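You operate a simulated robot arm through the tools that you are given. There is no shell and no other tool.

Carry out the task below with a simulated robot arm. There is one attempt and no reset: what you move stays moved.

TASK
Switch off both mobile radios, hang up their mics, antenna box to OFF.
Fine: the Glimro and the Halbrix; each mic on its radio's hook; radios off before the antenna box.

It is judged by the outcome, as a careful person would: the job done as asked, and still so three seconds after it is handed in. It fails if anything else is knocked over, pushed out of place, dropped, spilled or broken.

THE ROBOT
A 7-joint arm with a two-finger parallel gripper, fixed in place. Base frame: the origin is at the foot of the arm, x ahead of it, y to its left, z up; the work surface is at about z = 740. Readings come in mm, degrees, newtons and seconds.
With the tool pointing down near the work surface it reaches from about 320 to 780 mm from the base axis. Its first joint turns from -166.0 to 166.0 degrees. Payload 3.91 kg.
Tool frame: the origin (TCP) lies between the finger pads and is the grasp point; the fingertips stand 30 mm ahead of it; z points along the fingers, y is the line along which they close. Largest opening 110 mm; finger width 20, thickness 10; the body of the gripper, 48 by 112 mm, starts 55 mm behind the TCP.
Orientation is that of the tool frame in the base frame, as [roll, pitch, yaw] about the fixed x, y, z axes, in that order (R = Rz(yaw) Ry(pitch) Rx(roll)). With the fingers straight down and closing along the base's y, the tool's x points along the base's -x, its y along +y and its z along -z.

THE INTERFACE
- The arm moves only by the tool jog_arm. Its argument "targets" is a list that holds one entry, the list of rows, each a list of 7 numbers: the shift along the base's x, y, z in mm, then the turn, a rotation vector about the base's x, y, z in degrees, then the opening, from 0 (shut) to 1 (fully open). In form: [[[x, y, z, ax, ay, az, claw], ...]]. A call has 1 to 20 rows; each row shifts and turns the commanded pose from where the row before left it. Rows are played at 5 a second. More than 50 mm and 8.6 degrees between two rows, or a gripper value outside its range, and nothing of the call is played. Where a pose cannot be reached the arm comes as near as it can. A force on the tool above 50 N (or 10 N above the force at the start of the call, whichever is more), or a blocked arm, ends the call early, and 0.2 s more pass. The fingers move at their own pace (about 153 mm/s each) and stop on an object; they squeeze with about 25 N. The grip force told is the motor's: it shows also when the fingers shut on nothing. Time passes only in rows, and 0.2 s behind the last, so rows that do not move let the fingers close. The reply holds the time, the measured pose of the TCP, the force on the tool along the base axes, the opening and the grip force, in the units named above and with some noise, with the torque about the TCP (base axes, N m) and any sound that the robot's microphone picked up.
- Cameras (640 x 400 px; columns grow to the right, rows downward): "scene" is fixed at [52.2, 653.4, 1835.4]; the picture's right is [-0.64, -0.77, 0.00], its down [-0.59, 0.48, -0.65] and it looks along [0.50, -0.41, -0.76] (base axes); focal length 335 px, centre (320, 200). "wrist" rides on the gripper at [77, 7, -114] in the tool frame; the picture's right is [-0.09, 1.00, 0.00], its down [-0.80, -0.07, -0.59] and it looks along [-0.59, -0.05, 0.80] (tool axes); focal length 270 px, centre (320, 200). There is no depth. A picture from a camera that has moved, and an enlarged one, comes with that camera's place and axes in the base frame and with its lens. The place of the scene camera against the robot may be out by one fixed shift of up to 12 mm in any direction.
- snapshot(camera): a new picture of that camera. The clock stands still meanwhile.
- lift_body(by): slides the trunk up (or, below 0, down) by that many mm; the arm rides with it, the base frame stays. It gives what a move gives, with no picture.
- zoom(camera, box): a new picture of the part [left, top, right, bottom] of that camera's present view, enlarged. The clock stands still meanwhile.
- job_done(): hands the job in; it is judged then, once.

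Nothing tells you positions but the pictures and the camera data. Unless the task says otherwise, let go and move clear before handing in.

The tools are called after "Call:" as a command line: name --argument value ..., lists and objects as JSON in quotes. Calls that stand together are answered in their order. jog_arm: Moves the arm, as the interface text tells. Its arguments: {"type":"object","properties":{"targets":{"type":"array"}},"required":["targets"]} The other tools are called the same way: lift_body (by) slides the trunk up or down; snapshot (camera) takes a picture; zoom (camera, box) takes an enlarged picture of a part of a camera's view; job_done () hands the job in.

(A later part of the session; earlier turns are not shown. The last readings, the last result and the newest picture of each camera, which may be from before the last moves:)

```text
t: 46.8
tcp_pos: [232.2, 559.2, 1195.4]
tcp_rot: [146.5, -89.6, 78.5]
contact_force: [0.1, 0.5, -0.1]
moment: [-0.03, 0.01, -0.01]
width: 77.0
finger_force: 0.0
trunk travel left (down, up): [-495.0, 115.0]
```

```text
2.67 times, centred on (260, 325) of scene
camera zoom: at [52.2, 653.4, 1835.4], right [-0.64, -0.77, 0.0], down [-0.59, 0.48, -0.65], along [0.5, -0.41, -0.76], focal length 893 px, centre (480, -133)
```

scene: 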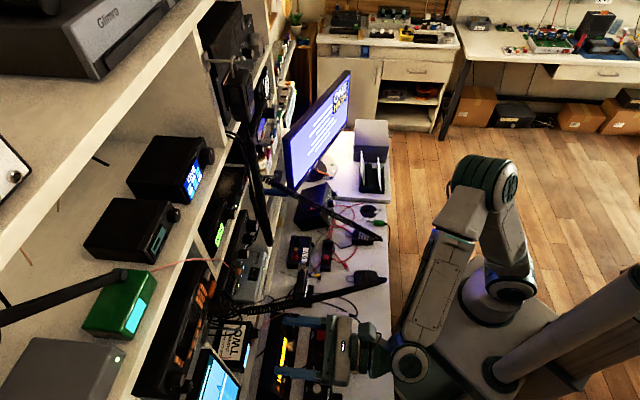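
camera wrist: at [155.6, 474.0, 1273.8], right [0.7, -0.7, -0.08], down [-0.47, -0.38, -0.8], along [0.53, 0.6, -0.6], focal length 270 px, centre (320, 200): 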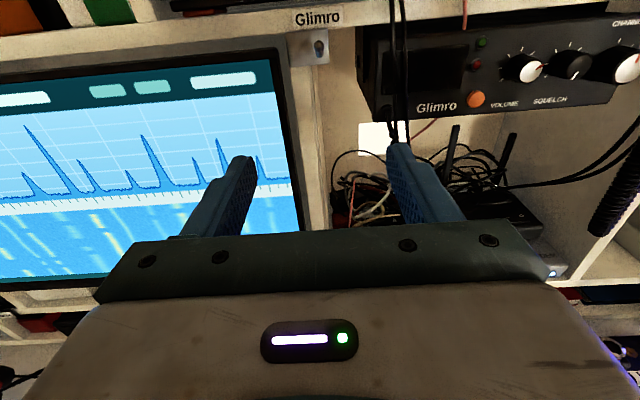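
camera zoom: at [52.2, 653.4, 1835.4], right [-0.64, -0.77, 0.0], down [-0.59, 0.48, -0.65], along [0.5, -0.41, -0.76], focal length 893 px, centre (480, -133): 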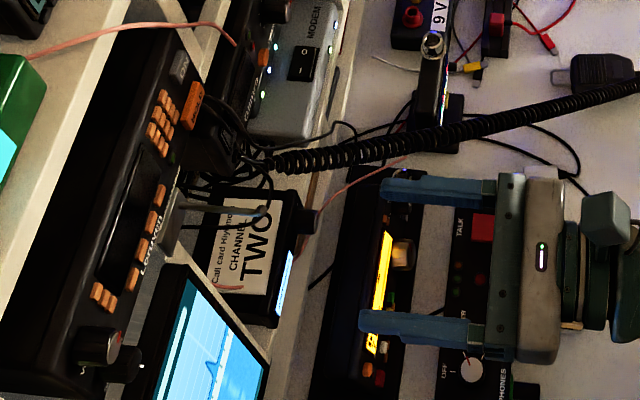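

Hook confirmed: ball tip at (u=657, v=228, z=1248), rod at z≈1241. Returning above mic 1 with the tool vertical and turned along the mic's axis.

Call:
jog_arm --targets '[[[12, -32, -8.9, -5.27, 5.27, 0, 0.8], [12, -32, -8.9, -5.27, 5.27, 0, 0.8], [12, -32, -8.9, -5.27, 5.27, 0, 0.8], [12, -32, -8.9, -5.27, 5.27, 0, 0.8], [12, -32, -8.9, -5.27, 5.27, 0, 0.8], [12, -32, -8.9, -5.27, 5.27, 0, 0.8], [12, -32, -8.9, -5.27, 5.27, 0, 0.8], [12, -32, -8.9, -5.27, 5.27, 0, 0.8], [12, -32, -8.9, -5.27, 5.27, 0, 0.8], [9, -17.8, -35, -3.17, 3.17, 1.4, 0.8], [9, -17.8, -35, -3.17, 3.17, 1.4, 0.8], [9, -17.8, -35, -3.17, 3.17, 1.4, 0.8], [9, -17.8, -35, -3.17, 3.17, 1.4, 0.8], [9, -17.8, -35, -3.17, 3.17, 1.4, 0.8]]]'

Call:
snapshot --camera "wrist"

Call:
snapshot --camera "scene"

```text
t: 49.8
tcp_pos: [385.4, 181.2, 940.2]
tcp_rot: [-178.7, 0.0, 52.0]
contact_force: [0.2, -0.4, 0.8]
moment: [0.0, -0.01, 0.01]
width: 88.1
finger_force: 0.1
trunk travel left (down, up): [-495.0, 115.0]
```

```text
taken
camera wrist: at [439.6, 234.9, 1055.0], right [0.73, -0.68, -0.02], down [-0.54, -0.6, 0.6], along [-0.42, -0.42, -0.8], focal length 270 px, centre (320, 200)
```

wrist: 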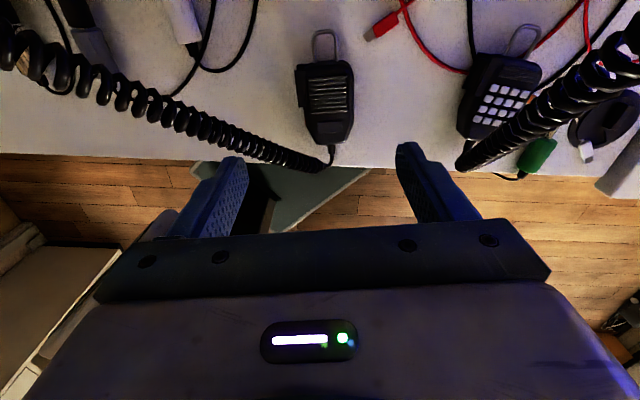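

```text
taken
```

scene: 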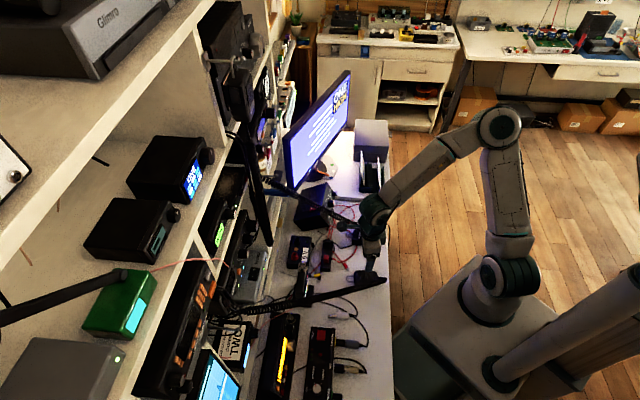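

Call:
zoom --camera "wrist" --box '[270, 20, 380, 175]'

Call:
zoom --camera "scene" --box '[330, 230, 400, 310]'

```text
2.58 times, centred on (325, 98) of wrist
camera zoom: at [439.6, 234.9, 1055.0], right [0.73, -0.68, -0.02], down [-0.54, -0.6, 0.6], along [-0.42, -0.42, -0.8], focal length 698 px, centre (307, 464)
```

zoom: 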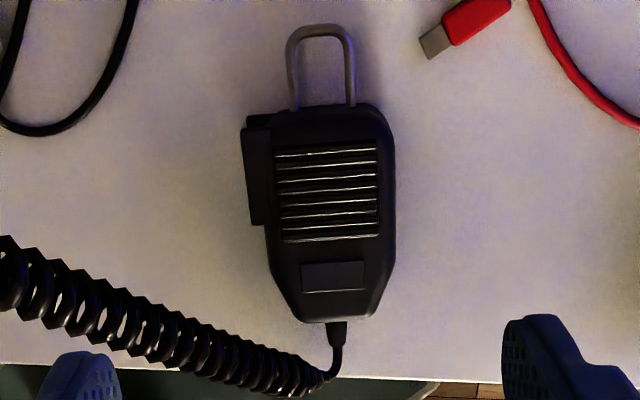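

```text
5.00 times, centred on (365, 270) of scene
camera zoom: at [52.2, 653.4, 1835.4], right [-0.64, -0.77, 0.0], down [-0.59, 0.48, -0.65], along [0.5, -0.41, -0.76], focal length 1675 px, centre (95, -150)
```

zoom: 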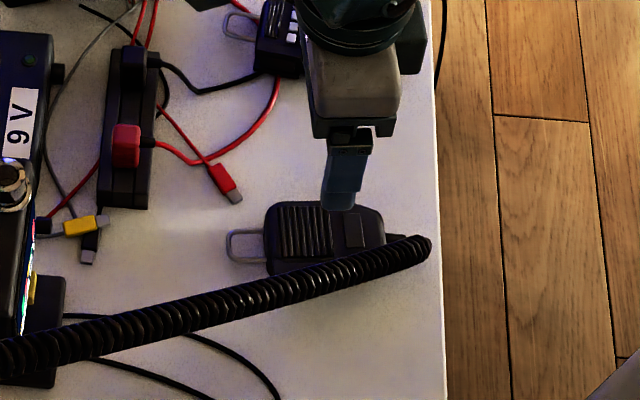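

Mic centred under the tool, about 59 mm wide across PTT bar and body. Descending to straddle it, tips ~6 mm above the bench.

Call:
jog_arm --targets '[[[0, 0, -25, 0, 0, 0, 0.8], [0, 0, -25, 0, 0, 0, 0.8], [0, 0, -25, 0, 0, 0, 0.8], [0, 0, -25, 0, 0, 0, 0.8], [0, 0, -25, 0, 0, 0, 0.8], [0, 0, -20, 0, 0, 0, 0.8], [0, 0, -10, 0, 0, 0, 0.8], [0, 0, -9, 0, 0, 0, 0.8]]]'

Call:
snapshot --camera "wrist"

Call:
zoom --camera "scene" --box '[330, 230, 400, 310]'

```text
t: 51.6
tcp_pos: [385.7, 181.0, 776.5]
tcp_rot: [-178.7, -0.2, 52.0]
contact_force: [0.0, 0.4, -0.5]
moment: [-0.01, 0.0, 0.03]
width: 88.3
finger_force: 0.2
trunk travel left (down, up): [-495.0, 115.0]
```

```text
taken
camera wrist: at [440.0, 235.7, 890.9], right [0.73, -0.68, -0.02], down [-0.54, -0.6, 0.59], along [-0.42, -0.42, -0.8], focal length 270 px, centre (320, 200)
```

wrist: 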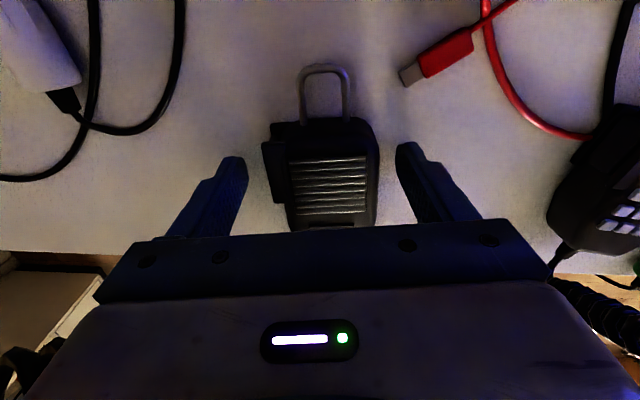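

```text
5.00 times, centred on (365, 270) of scene
camera zoom: at [52.2, 653.4, 1835.4], right [-0.64, -0.77, 0.0], down [-0.59, 0.48, -0.65], along [0.5, -0.41, -0.76], focal length 1675 px, centre (95, -150)
```

zoom: 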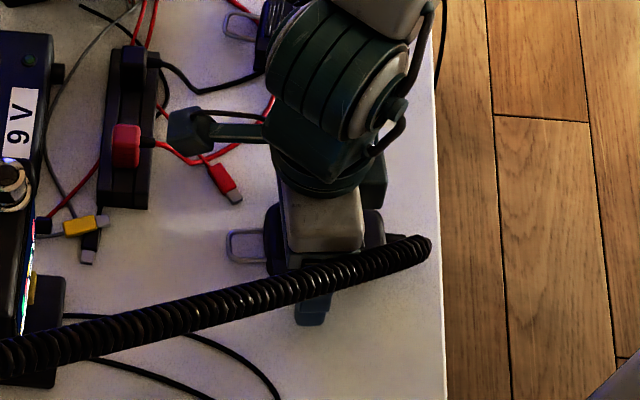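

Fingers straddle the mic. Closing.

Call:
jog_arm --targets '[[[0, 0, 0, 0, 0, 0, 0.5], [0, 0, 0, 0, 0, 0, 0.4], [0, 0, 0, 0, 0, 0, 0.4], [0, 0, 0, 0, 0, 0, 0.4]]]'

Call:
snapshot --camera "wrist"

```text
t: 52.6
tcp_pos: [384.9, 182.3, 775.5]
tcp_rot: [-178.7, -0.1, 52.0]
contact_force: [0.7, -0.5, 0.6]
moment: [-0.08, -0.02, 0.02]
width: 58.1
finger_force: 25.5
trunk travel left (down, up): [-495.0, 115.0]
```

```text
taken
camera wrist: at [440.1, 235.6, 891.1], right [0.73, -0.68, -0.02], down [-0.54, -0.6, 0.59], along [-0.42, -0.42, -0.8], focal length 270 px, centre (320, 200)
```

wrist: 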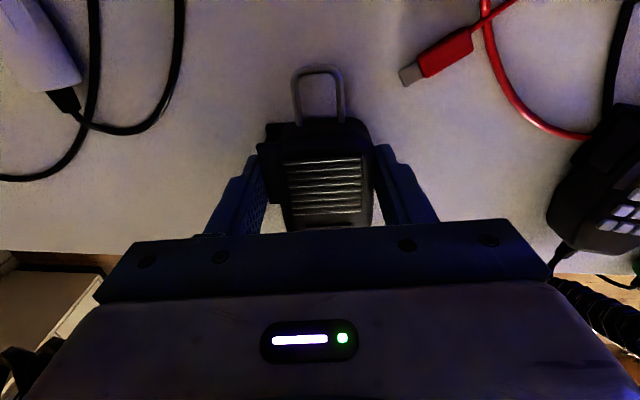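

Mic gripped (58 mm). Its loop centre is ~4 mm right of the tool plane and ~27 mm ahead of the TCP. Lifting straight up gently.

Call:
jog_arm --targets '[[[0, 0, 8, 0, 0, 0, 0.3], [0, 0, 12, 0, 0, 0, 0.3], [0, 0, 20, 0, 0, 0, 0.3], [0, 0, 25, 0, 0, 0, 0.3], [0, 0, 25, 0, 0, 0, 0.3], [0, 0, 25, 0, 0, 0, 0.3], [0, 0, 25, 0, 0, 0, 0.3], [0, 0, 24, 0, 0, 0, 0.3]]]'

Call:
snapshot --camera "wrist"

Call:
snapshot --camera "scene"

```text
t: 54.4
tcp_pos: [386.9, 182.3, 940.8]
tcp_rot: [-178.7, -0.1, 52.0]
contact_force: [0.1, -0.1, -1.2]
moment: [0.01, 0.0, -0.03]
width: 58.2
finger_force: 24.8
trunk travel left (down, up): [-495.0, 115.0]
```

```text
taken
camera wrist: at [440.0, 235.8, 1055.1], right [0.73, -0.68, -0.02], down [-0.54, -0.6, 0.59], along [-0.42, -0.42, -0.8], focal length 270 px, centre (320, 200)
```

wrist: 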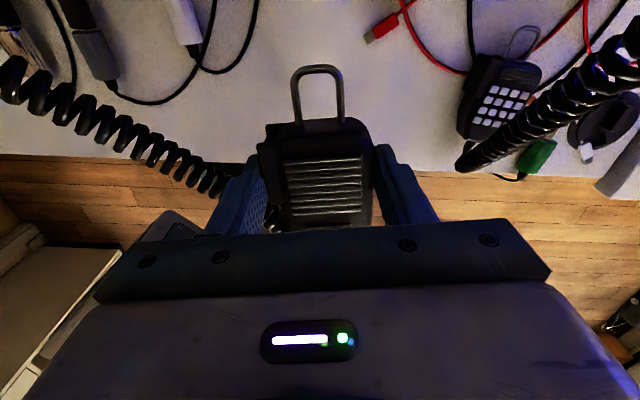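

```text
taken
```

scene: 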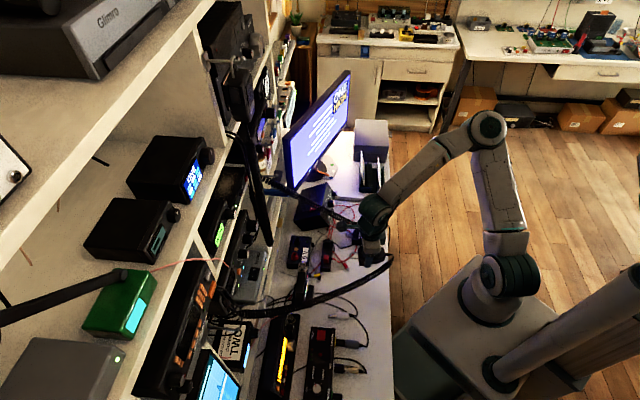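

Mic held firmly, cord follows. Carrying it up and over to the pre-hang pose along the tested path.

Call:
jog_arm --targets '[[[-9, 17.8, 35, 3.17, -3.17, -1.4, 0.3], [-9, 17.8, 35, 3.17, -3.17, -1.4, 0.3], [-9, 17.8, 35, 3.17, -3.17, -1.4, 0.3], [-9, 17.8, 35, 3.17, -3.17, -1.4, 0.3], [-9, 17.8, 35, 3.17, -3.17, -1.4, 0.3], [-12, 32, 8.9, 5.27, -5.27, 0, 0.3], [-12, 32, 8.9, 5.27, -5.27, 0, 0.3], [-12, 32, 8.9, 5.27, -5.27, 0, 0.3], [-12, 32, 8.9, 5.27, -5.27, 0, 0.3], [-12, 32, 8.9, 5.27, -5.27, 0, 0.3], [-12, 32, 8.9, 5.27, -5.27, 0, 0.3], [-12, 32, 8.9, 5.27, -5.27, 0, 0.3], [-12, 32, 8.9, 5.27, -5.27, 0, 0.3], [-12, 32, 8.9, 5.27, -5.27, 0, 0.3], [0, 0, 0, 0, 0, 0, 0.3]]]'

Call:
snapshot --camera "wrist"

Call:
snapshot --camera "scene"

Call:
zoom --camera "wrist" --box '[250, 0, 390, 130]'

```text
t: 57.6
tcp_pos: [232.5, 558.9, 1194.8]
tcp_rot: [158.6, -89.6, 66.5]
contact_force: [0.1, -0.4, -2.3]
moment: [-0.03, 0.04, 0.0]
width: 58.3
finger_force: 24.4
trunk travel left (down, up): [-495.0, 115.0]
```

```text
taken
camera wrist: at [155.5, 472.5, 1273.1], right [0.7, -0.7, -0.09], down [-0.47, -0.37, -0.8], along [0.53, 0.6, -0.6], focal length 270 px, centre (320, 200)
```

wrist: 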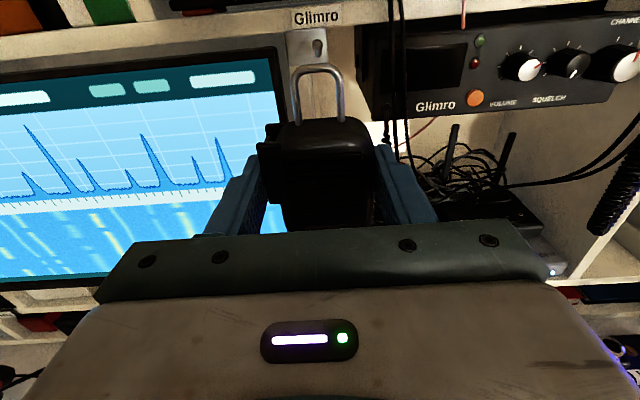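

```text
taken
```

scene: 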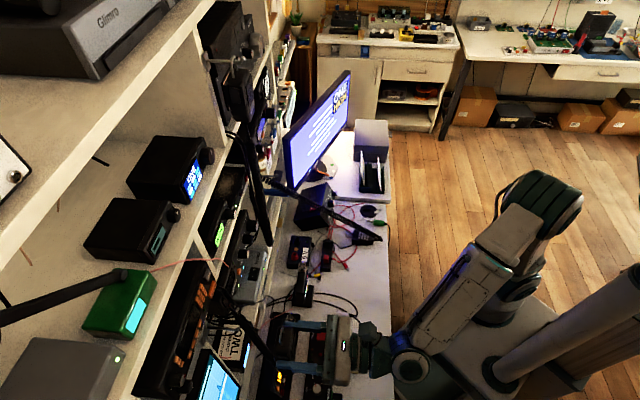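

```text
3.08 times, centred on (320, 65) of wrist
camera zoom: at [155.5, 472.5, 1273.1], right [0.7, -0.7, -0.09], down [-0.47, -0.37, -0.8], along [0.53, 0.6, -0.6], focal length 832 px, centre (320, 615)
```

zoom: 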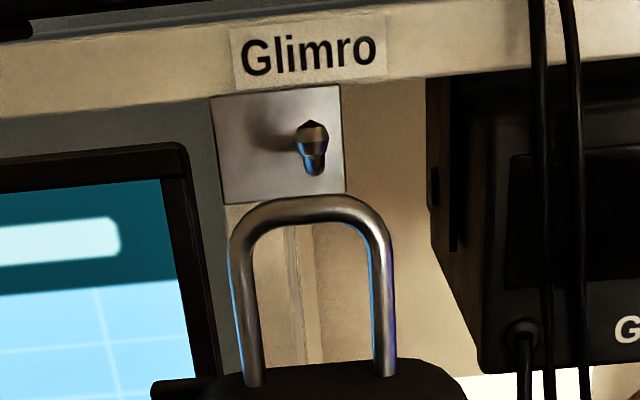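

The loop and hook are both in clear view. Raising 12 mm so the loop opening is level with the ball tip, and advancing to just in front of it.

Call:
jog_arm --targets '[[[-0.4, 0.4, 6.5, 0, 0, 0, 0.3], [0, 0, 6.5, 0, 0, 0, 0.3], [10, 10, 0, 0, 0, 0, 0.3], [10, 10, 0, 0, 0, 0, 0.3], [10, 10, 0, 0, 0, 0, 0.3], [3, 3, 0, 0, 0, 0, 0.3], [0, 0, 0, 0, 0, 0, 0.3]]]'

Call:
zoom --camera "wrist" --box '[250, 0, 390, 130]'

```text
t: 59.2
tcp_pos: [264.4, 592.9, 1207.9]
tcp_rot: [160.6, -89.4, 64.4]
contact_force: [0.1, -0.5, -1.7]
moment: [-0.03, 0.0, -0.03]
width: 58.4
finger_force: 24.9
trunk travel left (down, up): [-495.0, 115.0]
```

```text
3.08 times, centred on (320, 65) of wrist
camera zoom: at [188.4, 506.4, 1287.0], right [0.7, -0.7, -0.09], down [-0.47, -0.38, -0.8], along [0.53, 0.6, -0.6], focal length 832 px, centre (320, 615)
```

zoom: 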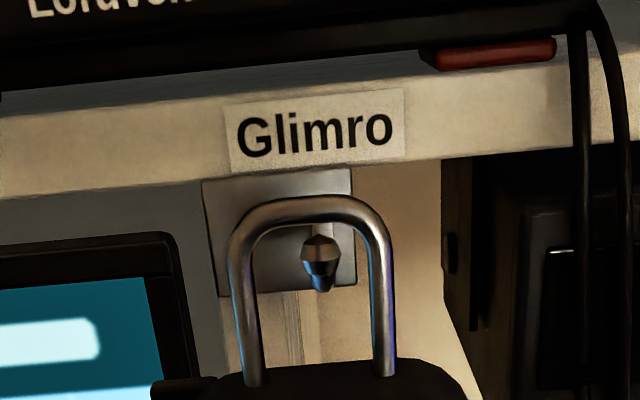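

The ball sits inside the loop opening. Advancing along the rod in small steps.

Call:
jog_arm --targets '[[[4.9, 4.9, 0, 0, 0, 0, 0.3], [4.9, 4.9, 0, 0, 0, 0, 0.3], [4.9, 4.9, 0, 0, 0, 0, 0.3], [4.9, 4.9, 0, 0, 0, 0, 0.3]]]'

Call:
zoom --camera "wrist" --box '[250, 0, 390, 130]'

```text
t: 60.2
tcp_pos: [285.3, 612.8, 1209.2]
tcp_rot: [157.2, -89.5, 67.9]
contact_force: [-0.1, -0.9, -1.6]
moment: [-0.04, 0.03, 0.02]
width: 58.3
finger_force: 25.3
trunk travel left (down, up): [-495.0, 115.0]
```

```text
3.08 times, centred on (320, 65) of wrist
camera zoom: at [208.2, 526.4, 1286.6], right [0.7, -0.71, -0.08], down [-0.47, -0.38, -0.8], along [0.53, 0.6, -0.6], focal length 832 px, centre (320, 615)
```

zoom: 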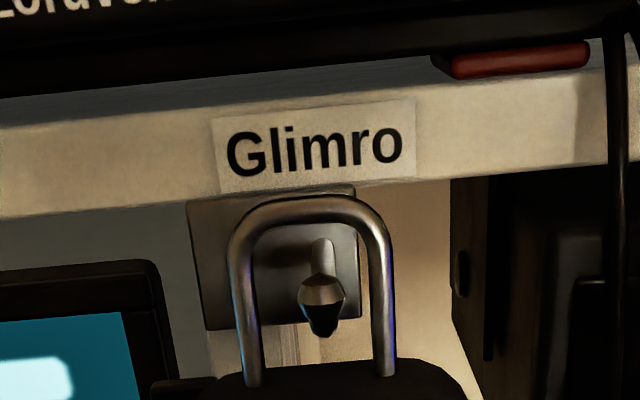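

Call:
jog_arm --targets '[[[4.9, 4.9, 0, 0, 0, 0, 0.3], [4.9, 4.9, 0, 0, 0, 0, 0.3], [4.5, 4.5, 0, 0, 0, 0, 0.3]]]'

Call:
zoom --camera "wrist" --box '[250, 0, 390, 130]'

Call:
zoom --camera "scene" --box '[190, 270, 310, 400]'

```text
t: 61.0
tcp_pos: [298.3, 625.4, 1207.8]
tcp_rot: [158.2, -89.5, 66.9]
contact_force: [0.5, 0.6, -1.0]
moment: [-0.04, 0.0, 0.01]
width: 58.3
finger_force: 25.3
trunk travel left (down, up): [-495.0, 115.0]
```

```text
3.08 times, centred on (320, 65) of wrist
camera zoom: at [222.0, 540.4, 1286.6], right [0.7, -0.7, -0.09], down [-0.47, -0.38, -0.8], along [0.53, 0.6, -0.6], focal length 832 px, centre (320, 615)
```

zoom: 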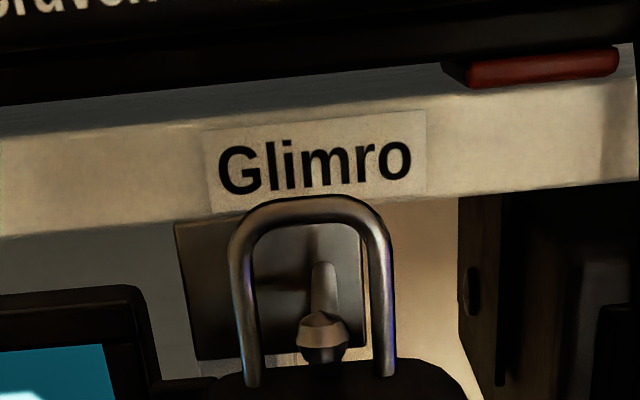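

```text
3.08 times, centred on (250, 335) of scene
camera zoom: at [52.2, 653.4, 1835.4], right [-0.64, -0.77, 0.0], down [-0.59, 0.48, -0.65], along [0.5, -0.41, -0.76], focal length 1031 px, centre (535, -215)
```

zoom: 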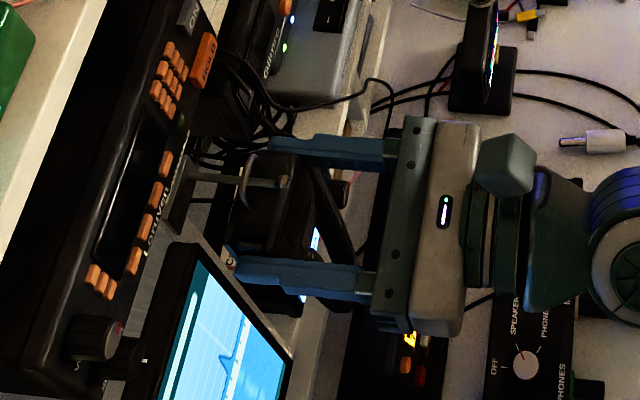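

The loop is around the rod, mid-way along. Lowering until the loop rests on it.

Call:
jog_arm --targets '[[[0, 0, -4, 0, 0, 0, 0.3], [0, 0, -4, 0, 0, 0, 0.3], [0, 0, -2, 0, 0, 0, 0.3]]]'

Call:
zoom --camera "wrist" --box '[250, 0, 390, 130]'

```text
t: 61.8
tcp_pos: [298.9, 627.4, 1198.1]
tcp_rot: [162.6, -89.5, 62.5]
contact_force: [-0.6, -0.2, -2.0]
moment: [-0.02, 0.0, 0.01]
width: 58.2
finger_force: 25.6
trunk travel left (down, up): [-495.0, 115.0]
```

```text
3.08 times, centred on (320, 65) of wrist
camera zoom: at [222.0, 540.5, 1276.2], right [0.7, -0.7, -0.09], down [-0.47, -0.38, -0.8], along [0.53, 0.6, -0.6], focal length 832 px, centre (320, 615)
```

zoom: 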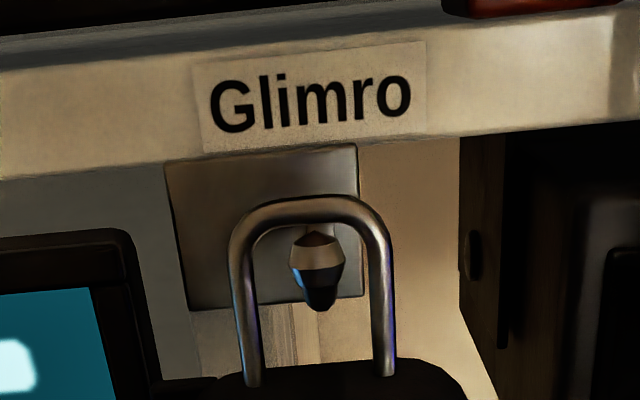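

Call:
jog_arm --targets '[[[0, 0, -1.5, 0, 0, 0, 0.3], [0, 0, -1.5, 0, 0, 0, 0.3], [0, 0, 0, 0, 0, 0, 0.3]]]'

Call:
zoom --camera "wrist" --box '[250, 0, 390, 130]'

```text
t: 62.6
tcp_pos: [299.1, 626.3, 1195.6]
tcp_rot: [157.7, -89.5, 67.2]
contact_force: [0.6, -0.1, -1.6]
moment: [0.0, 0.02, -0.01]
width: 57.9
finger_force: 24.7
trunk travel left (down, up): [-495.0, 115.0]
```

```text
3.08 times, centred on (320, 65) of wrist
camera zoom: at [222.3, 540.4, 1273.8], right [0.7, -0.71, -0.09], down [-0.47, -0.38, -0.8], along [0.53, 0.6, -0.6], focal length 832 px, centre (320, 615)
```

zoom: 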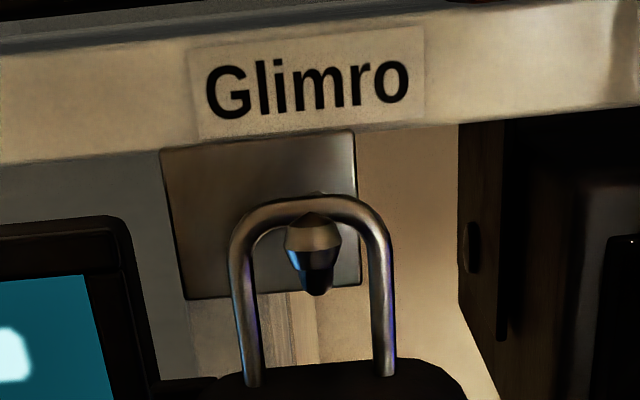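

Call:
jog_arm --targets '[[[0, 0, -1.2, 0, 0, 0, 0.3], [0, 0, -1.2, 0, 0, 0, 0.3], [0, 0, 0, 0, 0, 0, 0.3]]]'

Call:
zoom --camera "wrist" --box '[250, 0, 390, 130]'

Call:
zoom --camera "scene" --box '[190, 270, 310, 400]'

```text
t: 63.4
tcp_pos: [299.6, 625.8, 1194.5]
tcp_rot: [154.6, -89.7, 70.4]
contact_force: [2.0, -0.3, 8.1]
moment: [0.13, -0.09, -0.01]
width: 58.2
finger_force: 24.6
trunk travel left (down, up): [-495.0, 115.0]
```

```text
3.08 times, centred on (320, 65) of wrist
camera zoom: at [222.5, 539.2, 1272.7], right [0.7, -0.71, -0.09], down [-0.47, -0.37, -0.8], along [0.53, 0.6, -0.6], focal length 832 px, centre (320, 615)
```

zoom: 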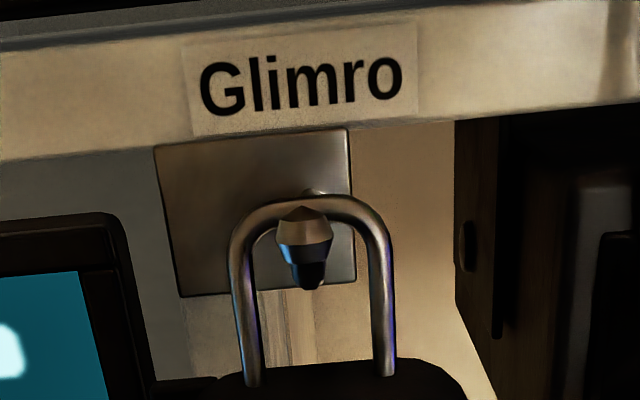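

```text
3.08 times, centred on (250, 335) of scene
camera zoom: at [52.2, 653.4, 1835.4], right [-0.64, -0.77, 0.0], down [-0.59, 0.48, -0.65], along [0.5, -0.41, -0.76], focal length 1031 px, centre (535, -215)
```

zoom: 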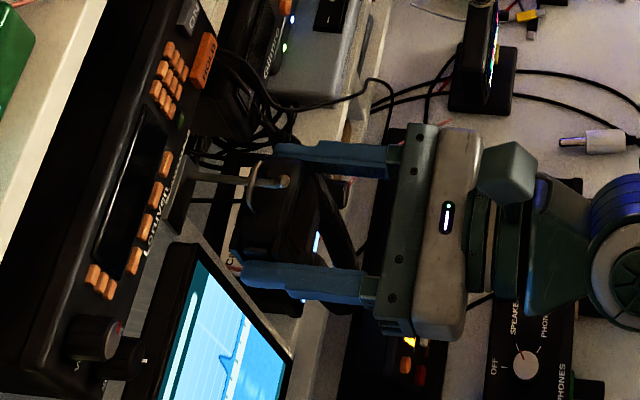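

The loop took weight on the rod. Opening the fingers slightly and waiting.

Call:
jog_arm --targets '[[[0, 0, 0, 0, 0, 0, 0.56], [0, 0, 0, 0, 0, 0, 0.62], [0, 0, 0, 0, 0, 0, 0.66], [0, 0, 0, 0, 0, 0, 0.66], [0, 0, 0, 0, 0, 0, 0.66]]]'

Call:
snapshot --camera "wrist"

Call:
zoom --camera "scene" --box '[190, 270, 310, 400]'

```text
t: 64.6
tcp_pos: [297.9, 626.8, 1193.1]
tcp_rot: [159.7, -89.5, 65.2]
contact_force: [-0.1, 0.0, 0.7]
moment: [0.04, 0.01, 0.02]
width: 72.6
finger_force: 0.0
trunk travel left (down, up): [-495.0, 115.0]
```

```text
taken
camera wrist: at [222.2, 540.3, 1271.4], right [0.7, -0.7, -0.09], down [-0.47, -0.38, -0.8], along [0.53, 0.6, -0.6], focal length 270 px, centre (320, 200)
```

wrist: 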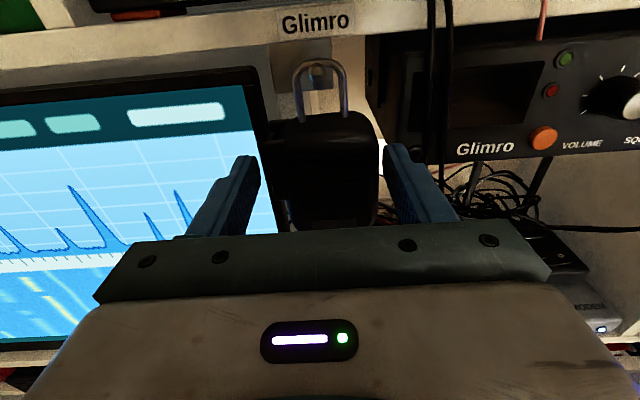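

```text
3.08 times, centred on (250, 335) of scene
camera zoom: at [52.2, 653.4, 1835.4], right [-0.64, -0.77, 0.0], down [-0.59, 0.48, -0.65], along [0.5, -0.41, -0.76], focal length 1031 px, centre (535, -215)
```

zoom: 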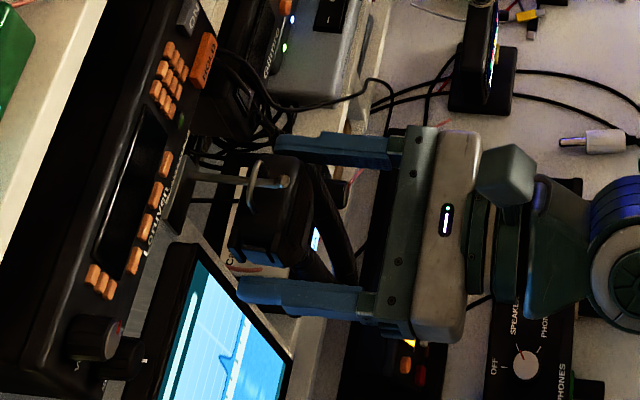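

The mic hangs freely on its hook. Backing straight out.

Call:
jog_arm --targets '[[[-7, -7, 0, 0, 0, 0, 0.68], [-7, -7, 0, 0, 0, 0, 0.7], [-14, -14, 0, 0, 0, 0, 0.7], [-14, -14, 0, 0, 0, 0, 0.7], [-14, -14, 0, 0, 0, 0, 0.7], [-14, -14, 0, 0, 0, 0, 0.7]]]'

Call:
snapshot --camera "wrist"

Call:
zoom --camera "scene" --box '[190, 270, 310, 400]'

```text
t: 66.0
tcp_pos: [229.9, 554.2, 1194.0]
tcp_rot: [157.6, -89.6, 67.4]
contact_force: [-0.1, 0.3, 0.8]
moment: [0.0, 0.03, 0.02]
width: 77.0
finger_force: 0.1
trunk travel left (down, up): [-495.0, 115.0]
```

```text
taken
camera wrist: at [152.0, 469.7, 1272.1], right [0.7, -0.7, -0.09], down [-0.47, -0.38, -0.8], along [0.53, 0.6, -0.6], focal length 270 px, centre (320, 200)
```

wrist: 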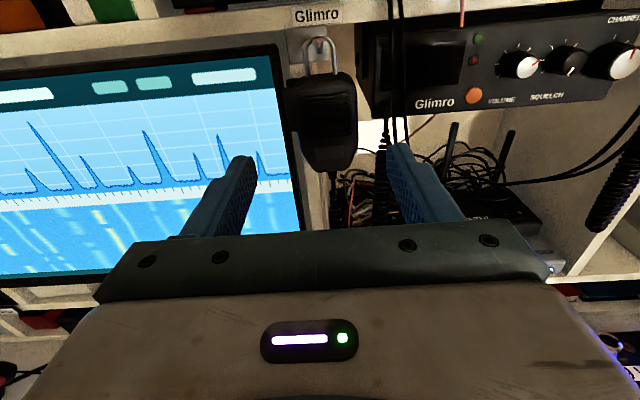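

```text
3.08 times, centred on (250, 335) of scene
camera zoom: at [52.2, 653.4, 1835.4], right [-0.64, -0.77, 0.0], down [-0.59, 0.48, -0.65], along [0.5, -0.41, -0.76], focal length 1031 px, centre (535, -215)
```

zoom: 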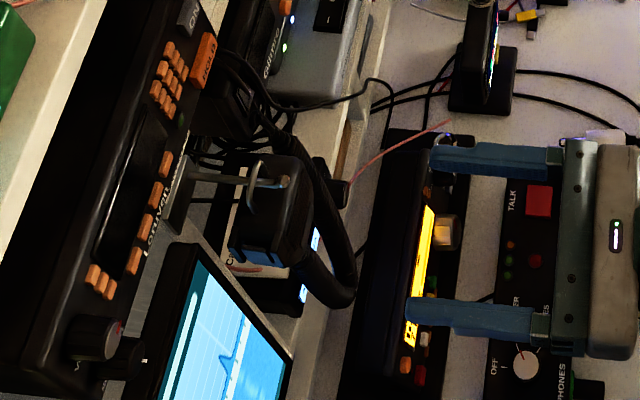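

Glimro mic is hung. Next the antenna box: moving down to view its knob and where the slack cord hangs.

Call:
jog_arm --targets '[[[5.2, -22, -37, 0, 0, 0, 0.8], [5.2, -22, -37, 0, 0, 0, 0.8], [5.2, -22, -37, 0, 0, 0, 0.8], [5.2, -22, -37, 0, 0, 0, 0.8], [5.2, -22, -37, 0, 0, 0, 0.8], [5.2, -22, -39, 0, 0, 0, 0.8]]]'

Call:
snapshot --camera "wrist"

Call:
zoom --camera "wrist" --box '[240, 60, 400, 200]'

Call:
zoom --camera "scene" --box '[190, 240, 400, 400]'

```text
t: 67.4
tcp_pos: [260.5, 423.9, 968.6]
tcp_rot: [166.7, -89.6, 58.4]
contact_force: [0.1, -1.0, 0.7]
moment: [-0.02, 0.01, -0.02]
width: 87.8
finger_force: 0.1
trunk travel left (down, up): [-495.0, 115.0]
```

```text
taken
camera wrist: at [184.2, 337.3, 1047.6], right [0.7, -0.7, -0.09], down [-0.47, -0.38, -0.8], along [0.53, 0.6, -0.6], focal length 270 px, centre (320, 200)
```

wrist: 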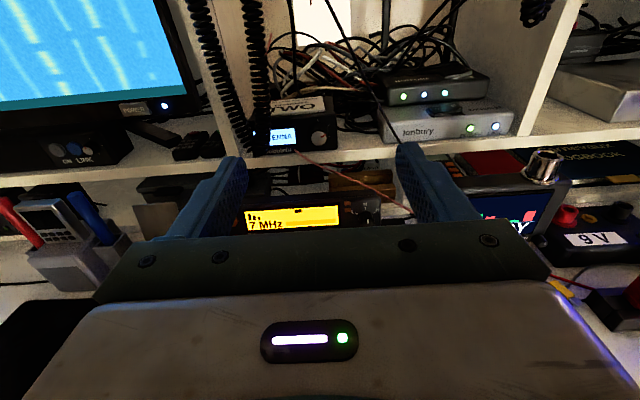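

```text
2.86 times, centred on (320, 130) of wrist
camera zoom: at [184.2, 337.3, 1047.6], right [0.7, -0.7, -0.09], down [-0.47, -0.38, -0.8], along [0.53, 0.6, -0.6], focal length 772 px, centre (320, 400)
```

zoom: 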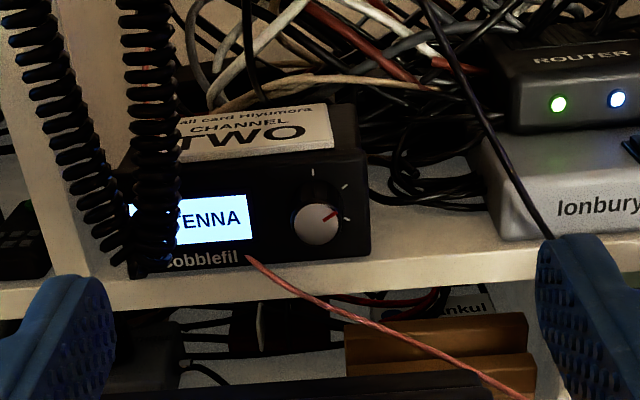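

```text
2.50 times, centred on (295, 320) of scene
camera zoom: at [52.2, 653.4, 1835.4], right [-0.64, -0.77, 0.0], down [-0.59, 0.48, -0.65], along [0.5, -0.41, -0.76], focal length 838 px, centre (382, -100)
```

zoom: 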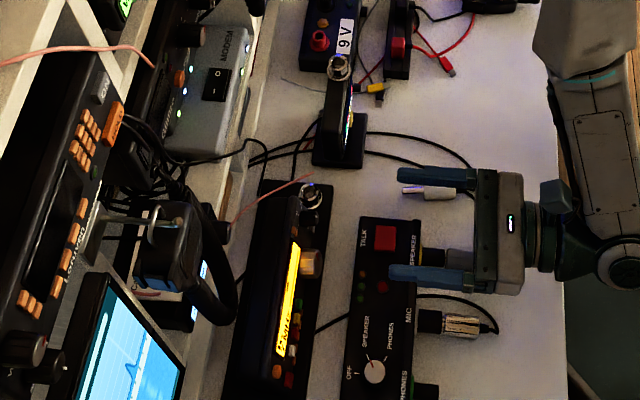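

The slack cord hangs left of the knob and the path is clear. Moving in line with the knob axis (u-axis at v≈121, z≈908) at a standoff.

Call:
jog_arm --targets '[[[0, 0, -20, 0, 0, 0, 0.36], [0, 0, -20, 0, 0, 0, 0.36], [0, 0, -20, 0, 0, 0, 0.36], [13, 14.4, 0, 0, 0, 0, 0.36], [13, 14.4, 0, 0, 0, 0, 0.36], [13, 14.4, 0, 0, 0, 0, 0.36], [13, 14.4, 0, 0, 0, 0, 0.36], [13, 14.4, 0, 0, 0, 0, 0.36], [13, 14.4, 0, 0, 0, 0, 0.36]]]'

Call:
snapshot --camera "wrist"

Call:
zoom --camera "wrist" --box '[240, 60, 400, 200]'

Call:
zoom --camera "scene" --box '[190, 240, 400, 400]'

```text
t: 69.4
tcp_pos: [339.2, 509.8, 908.5]
tcp_rot: [160.7, -89.5, 64.2]
contact_force: [0.6, -0.3, 0.6]
moment: [0.02, 0.01, 0.0]
width: 39.6
finger_force: 0.1
trunk travel left (down, up): [-495.0, 115.0]
```

```text
taken
camera wrist: at [261.7, 424.5, 987.3], right [0.7, -0.7, -0.09], down [-0.47, -0.38, -0.8], along [0.53, 0.6, -0.6], focal length 270 px, centre (320, 200)
```

wrist: 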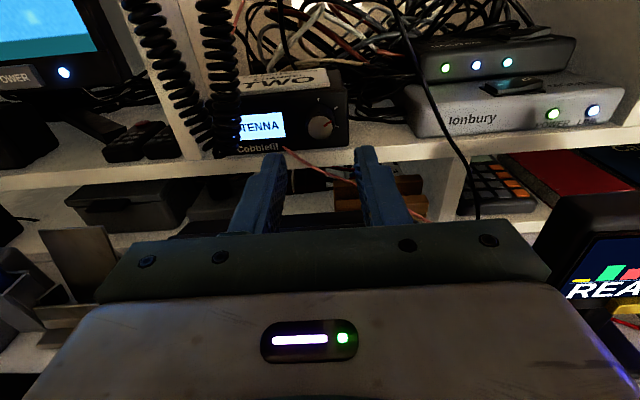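

```text
2.86 times, centred on (320, 130) of wrist
camera zoom: at [261.7, 424.5, 987.3], right [0.7, -0.7, -0.09], down [-0.47, -0.38, -0.8], along [0.53, 0.6, -0.6], focal length 772 px, centre (320, 400)
```

zoom: 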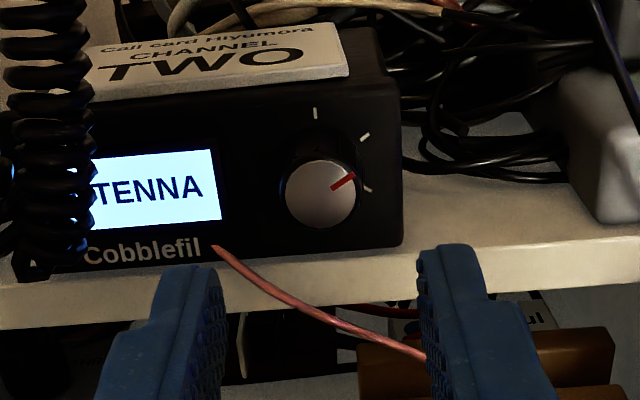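

```text
2.50 times, centred on (295, 320) of scene
camera zoom: at [52.2, 653.4, 1835.4], right [-0.64, -0.77, 0.0], down [-0.59, 0.48, -0.65], along [0.5, -0.41, -0.76], focal length 838 px, centre (382, -100)
```

zoom: 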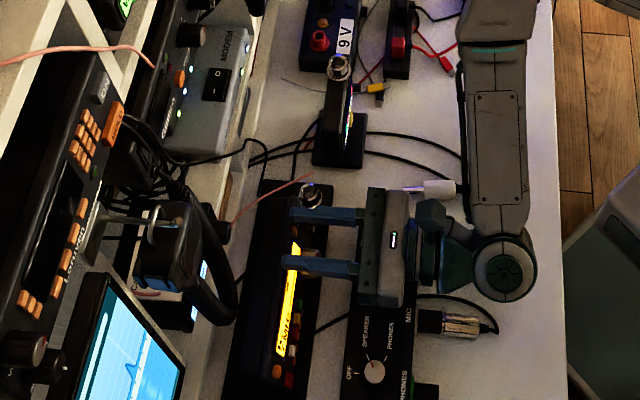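

Knob refined: u=688, v=121.8, z=907.8. Advancing so the fingers straddle it.

Call:
jog_arm --targets '[[[9.9, 11.3, -0.6, 0, 0, 0, 0.36], [10.6, 10.6, 0, 0, 0, 0, 0.36], [10.6, 10.6, 0, 0, 0, 0, 0.36], [10.6, 10.6, 0, 0, 0, 0, 0.36], [8, 8, 0, 0, 0, 0, 0.36], [0, 0, 0, 0, 0, 0, 0.36]]]'

Call:
snapshot --camera "wrist"

Call:
zoom --camera "wrist" --box '[240, 90, 400, 220]'

```text
t: 70.8
tcp_pos: [388.6, 562.9, 909.8]
tcp_rot: [158.9, -89.5, 66.2]
contact_force: [-0.3, 0.8, -0.3]
moment: [0.01, -0.03, 0.0]
width: 39.7
finger_force: 0.0
trunk travel left (down, up): [-495.0, 115.0]
```

```text
taken
camera wrist: at [311.2, 475.8, 987.0], right [0.7, -0.71, -0.09], down [-0.47, -0.38, -0.8], along [0.53, 0.6, -0.6], focal length 270 px, centre (320, 200)
```

wrist: 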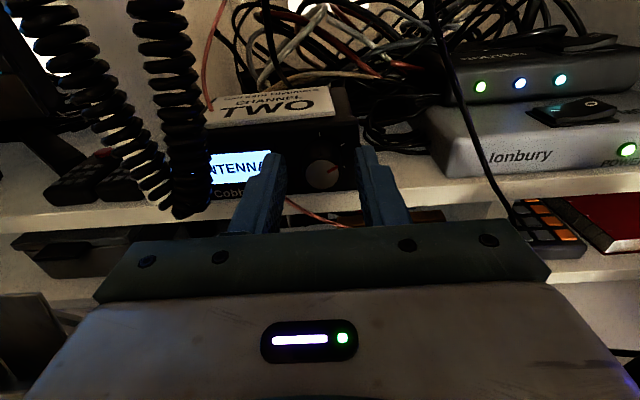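

```text
3.08 times, centred on (320, 155) of wrist
camera zoom: at [311.2, 475.8, 987.0], right [0.7, -0.71, -0.09], down [-0.47, -0.38, -0.8], along [0.53, 0.6, -0.6], focal length 832 px, centre (320, 338)
```

zoom: 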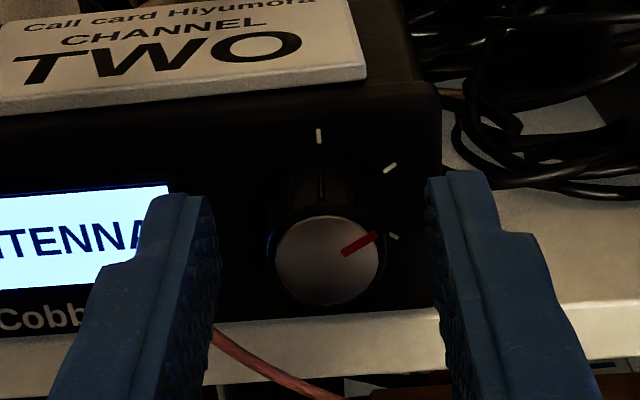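

Call:
jog_arm --targets '[[[0.7, -0.7, -1.6, 0, 0, 0, 0.36], [0, 0, 0, 0, 0, 0, 0.25], [0, 0, 0, 0, 0, 0, 0.0], [0, 0, 0, 0, 0, 0, 0.0]]]'

Call:
zoom --camera "wrist" --box '[240, 90, 400, 220]'

```text
t: 71.8
tcp_pos: [387.2, 561.6, 906.5]
tcp_rot: [160.3, -89.6, 64.8]
contact_force: [0.5, 1.3, -0.2]
moment: [0.05, -0.06, 0.02]
width: 23.1
finger_force: 45.1
trunk travel left (down, up): [-495.0, 115.0]
```

```text
3.08 times, centred on (320, 155) of wrist
camera zoom: at [311.7, 475.0, 985.5], right [0.7, -0.7, -0.09], down [-0.47, -0.38, -0.8], along [0.53, 0.6, -0.6], focal length 832 px, centre (320, 338)
```

zoom: 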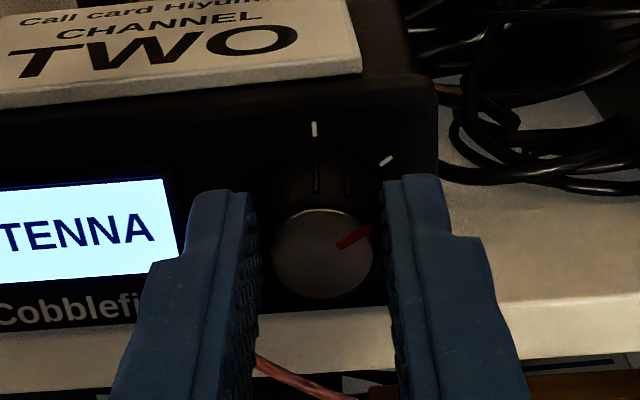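

Gripped. Turning counter-clockwise one mark (60°).

Call:
jog_arm --targets '[[[0, 0, 0, -5.3, -5.3, 0, 0.0], [0, 0, 0, -5.3, -5.3, 0, 0.0], [0, 0, 0, -5.3, -5.3, 0, 0.0], [0, 0, 0, -5.3, -5.3, 0, 0.0]]]'

Call:
zoom --camera "wrist" --box '[220, 70, 420, 220]'

```text
t: 72.8
tcp_pos: [385.6, 561.9, 906.5]
tcp_rot: [90.8, -59.7, 134.2]
contact_force: [-6.7, 8.5, 0.4]
moment: [-0.21, 0.23, 0.17]
width: 23.0
finger_force: 44.8
trunk travel left (down, up): [-495.0, 115.0]
```

```text
2.67 times, centred on (320, 145) of wrist
camera zoom: at [282.2, 504.5, 977.9], right [0.64, -0.64, 0.43], down [-0.18, -0.67, -0.72], along [0.75, 0.39, -0.54], focal length 721 px, centre (320, 347)
```

zoom: 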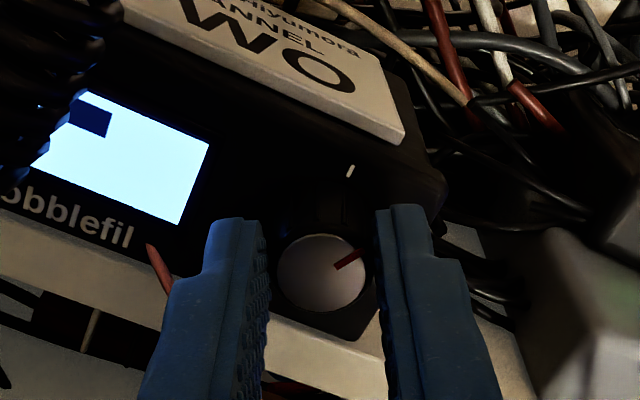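

The display changed; continuing the remaining 30° with a small sideways correction.

Call:
jog_arm --targets '[[[-0.5, 0.5, 0, -5.3, -5.3, 0, 0.0], [-0.3, 0.3, 0, -5.3, -5.3, 0, 0.0], [0, 0, 0, -5.3, -5.3, 0, 0.0], [0, 0, 0, -5.3, -5.3, 0, 0.0]]]'

Call:
zoom --camera "wrist" --box '[220, 70, 420, 220]'

Call:
zoom --camera "wrist" --box '[200, 40, 320, 160]'

```text
t: 73.8
tcp_pos: [385.8, 564.5, 905.2]
tcp_rot: [90.5, -29.8, 134.7]
contact_force: [-15.2, 13.2, -7.9]
moment: [0.29, 0.64, 0.46]
width: 23.3
finger_force: 45.2
trunk travel left (down, up): [-495.0, 115.0]
```

```text
2.67 times, centred on (320, 145) of wrist
camera zoom: at [259.3, 527.3, 950.6], right [0.41, -0.4, 0.82], down [0.04, -0.89, -0.45], along [0.91, 0.22, -0.35], focal length 721 px, centre (320, 347)
```

zoom: 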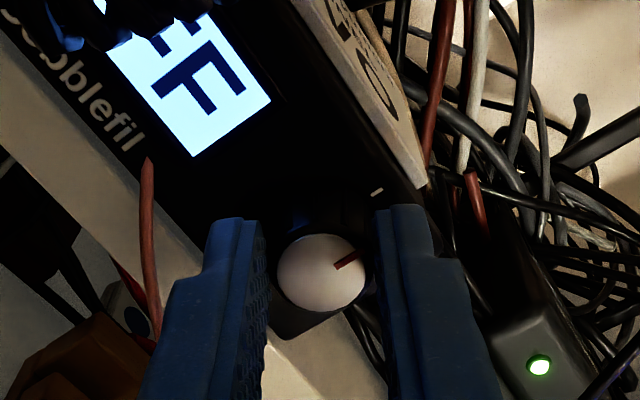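

```text
3.33 times, centred on (260, 100) of wrist
camera zoom: at [259.3, 527.3, 950.6], right [0.41, -0.4, 0.82], down [0.04, -0.89, -0.45], along [0.91, 0.22, -0.35], focal length 901 px, centre (520, 533)
```

zoom: 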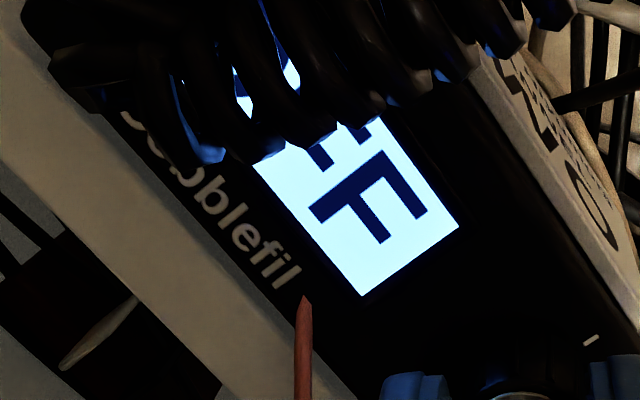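

The display reads "…FF" — OFF. There's some side force, so I'll release gently with a small opening.

Call:
jog_arm --targets '[[[0, 0, 0, 1.5, 1.5, 0, 0.0], [0, 0, 0, 0, 0, 0, 0.24], [0, 0, 0, 0, 0, 0, 0.26], [0, 0, 0, 0, 0, 0, 0.26]]]'

Call:
snapshot --camera "wrist"

Call:
zoom --camera "wrist" --box '[220, 70, 420, 220]'

```text
t: 74.8
tcp_pos: [388.8, 561.9, 907.3]
tcp_rot: [90.2, -32.0, 134.4]
contact_force: [0.2, -0.2, -3.2]
moment: [-0.04, 0.11, 0.03]
width: 30.4
finger_force: 1.2
trunk travel left (down, up): [-495.0, 115.0]
```

```text
taken
camera wrist: at [262.9, 524.9, 954.5], right [0.42, -0.43, 0.8], down [0.03, -0.88, -0.48], along [0.91, 0.23, -0.36], focal length 270 px, centre (320, 200)
```

wrist: 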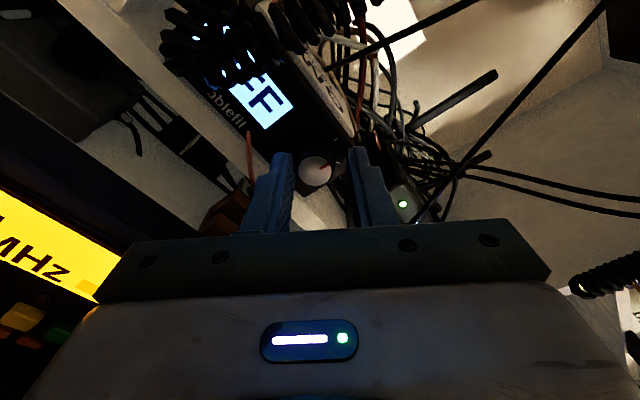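

```text
2.67 times, centred on (320, 145) of wrist
camera zoom: at [262.9, 524.9, 954.5], right [0.42, -0.43, 0.8], down [0.03, -0.88, -0.48], along [0.91, 0.23, -0.36], focal length 721 px, centre (320, 347)
```

zoom: 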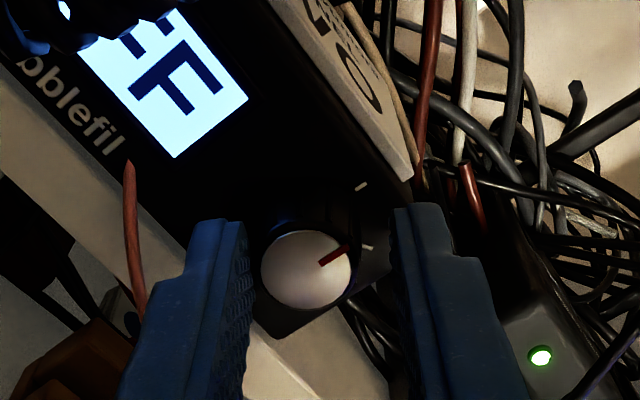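

OFF holds after release. Backing straight out, then checking the box and display.

Call:
jog_arm --targets '[[[-5, -5, 0, 0, 0, 0, 0.26], [-10, -10, 0, 0, 0, 0, 0.26], [-14, -14, 0, 0, 0, 0, 0.26], [-14, -14, 0, 0, 0, 0, 0.26], [-14, -14, 5, 5.3, 5.3, 0, 0.3], [-14, -14, 5, 5.3, 5.3, 0, 0.3], [-14, -14, 10, 5.3, 5.3, 0, 0.3], [-14, -14, 15, 5.3, 5.3, 0, 0.3], [-7, -7, 15, 5.3, 5.3, 0, 0.3], [0, 0, 10, 5.3, 5.3, 0, 0.3], [0, 0, 5, 5.3, 5.3, 0, 0.3], [0, 0, 5, 3.8, 3.8, 0, 0.8], [0, 0, 0, 0, 0, 0, 0.8]]]'

Call:
snapshot --camera "wrist"

Call:
zoom --camera "wrist" --box '[220, 60, 400, 200]'

Call:
snapshot --camera "scene"

```text
t: 77.6
tcp_pos: [281.4, 456.2, 977.6]
tcp_rot: [171.9, -89.6, 53.1]
contact_force: [-0.5, -0.2, 0.4]
moment: [-0.01, -0.01, 0.01]
width: 87.8
finger_force: 0.0
trunk travel left (down, up): [-495.0, 115.0]
```

```text
taken
camera wrist: at [204.6, 369.7, 1055.5], right [0.7, -0.71, -0.09], down [-0.47, -0.38, -0.8], along [0.53, 0.6, -0.6], focal length 270 px, centre (320, 200)
```

wrist: 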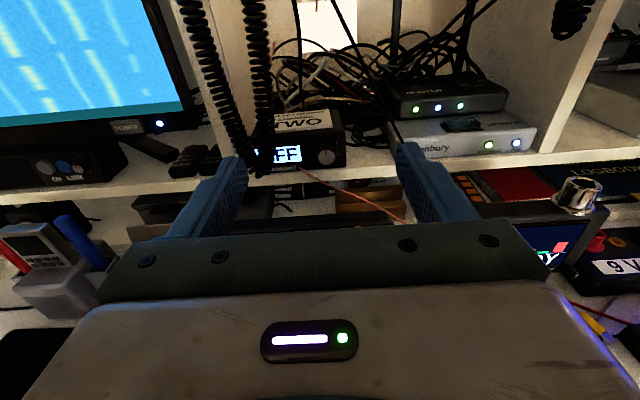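

```text
2.86 times, centred on (310, 130) of wrist
camera zoom: at [204.6, 369.7, 1055.5], right [0.7, -0.71, -0.09], down [-0.47, -0.38, -0.8], along [0.53, 0.6, -0.6], focal length 772 px, centre (349, 400)
```

zoom: 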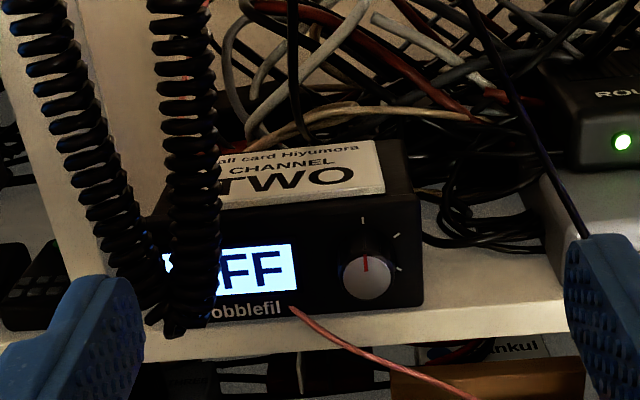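

```text
taken
```

scene: 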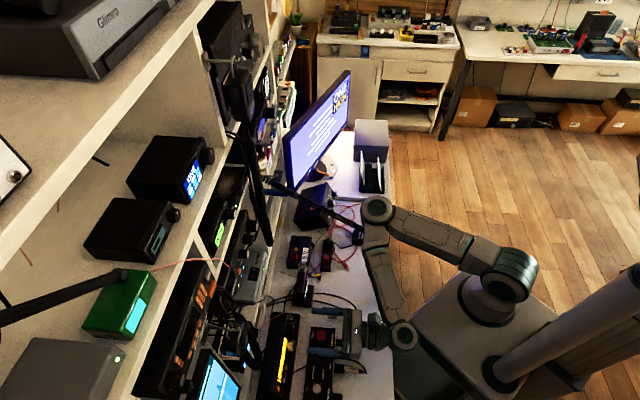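

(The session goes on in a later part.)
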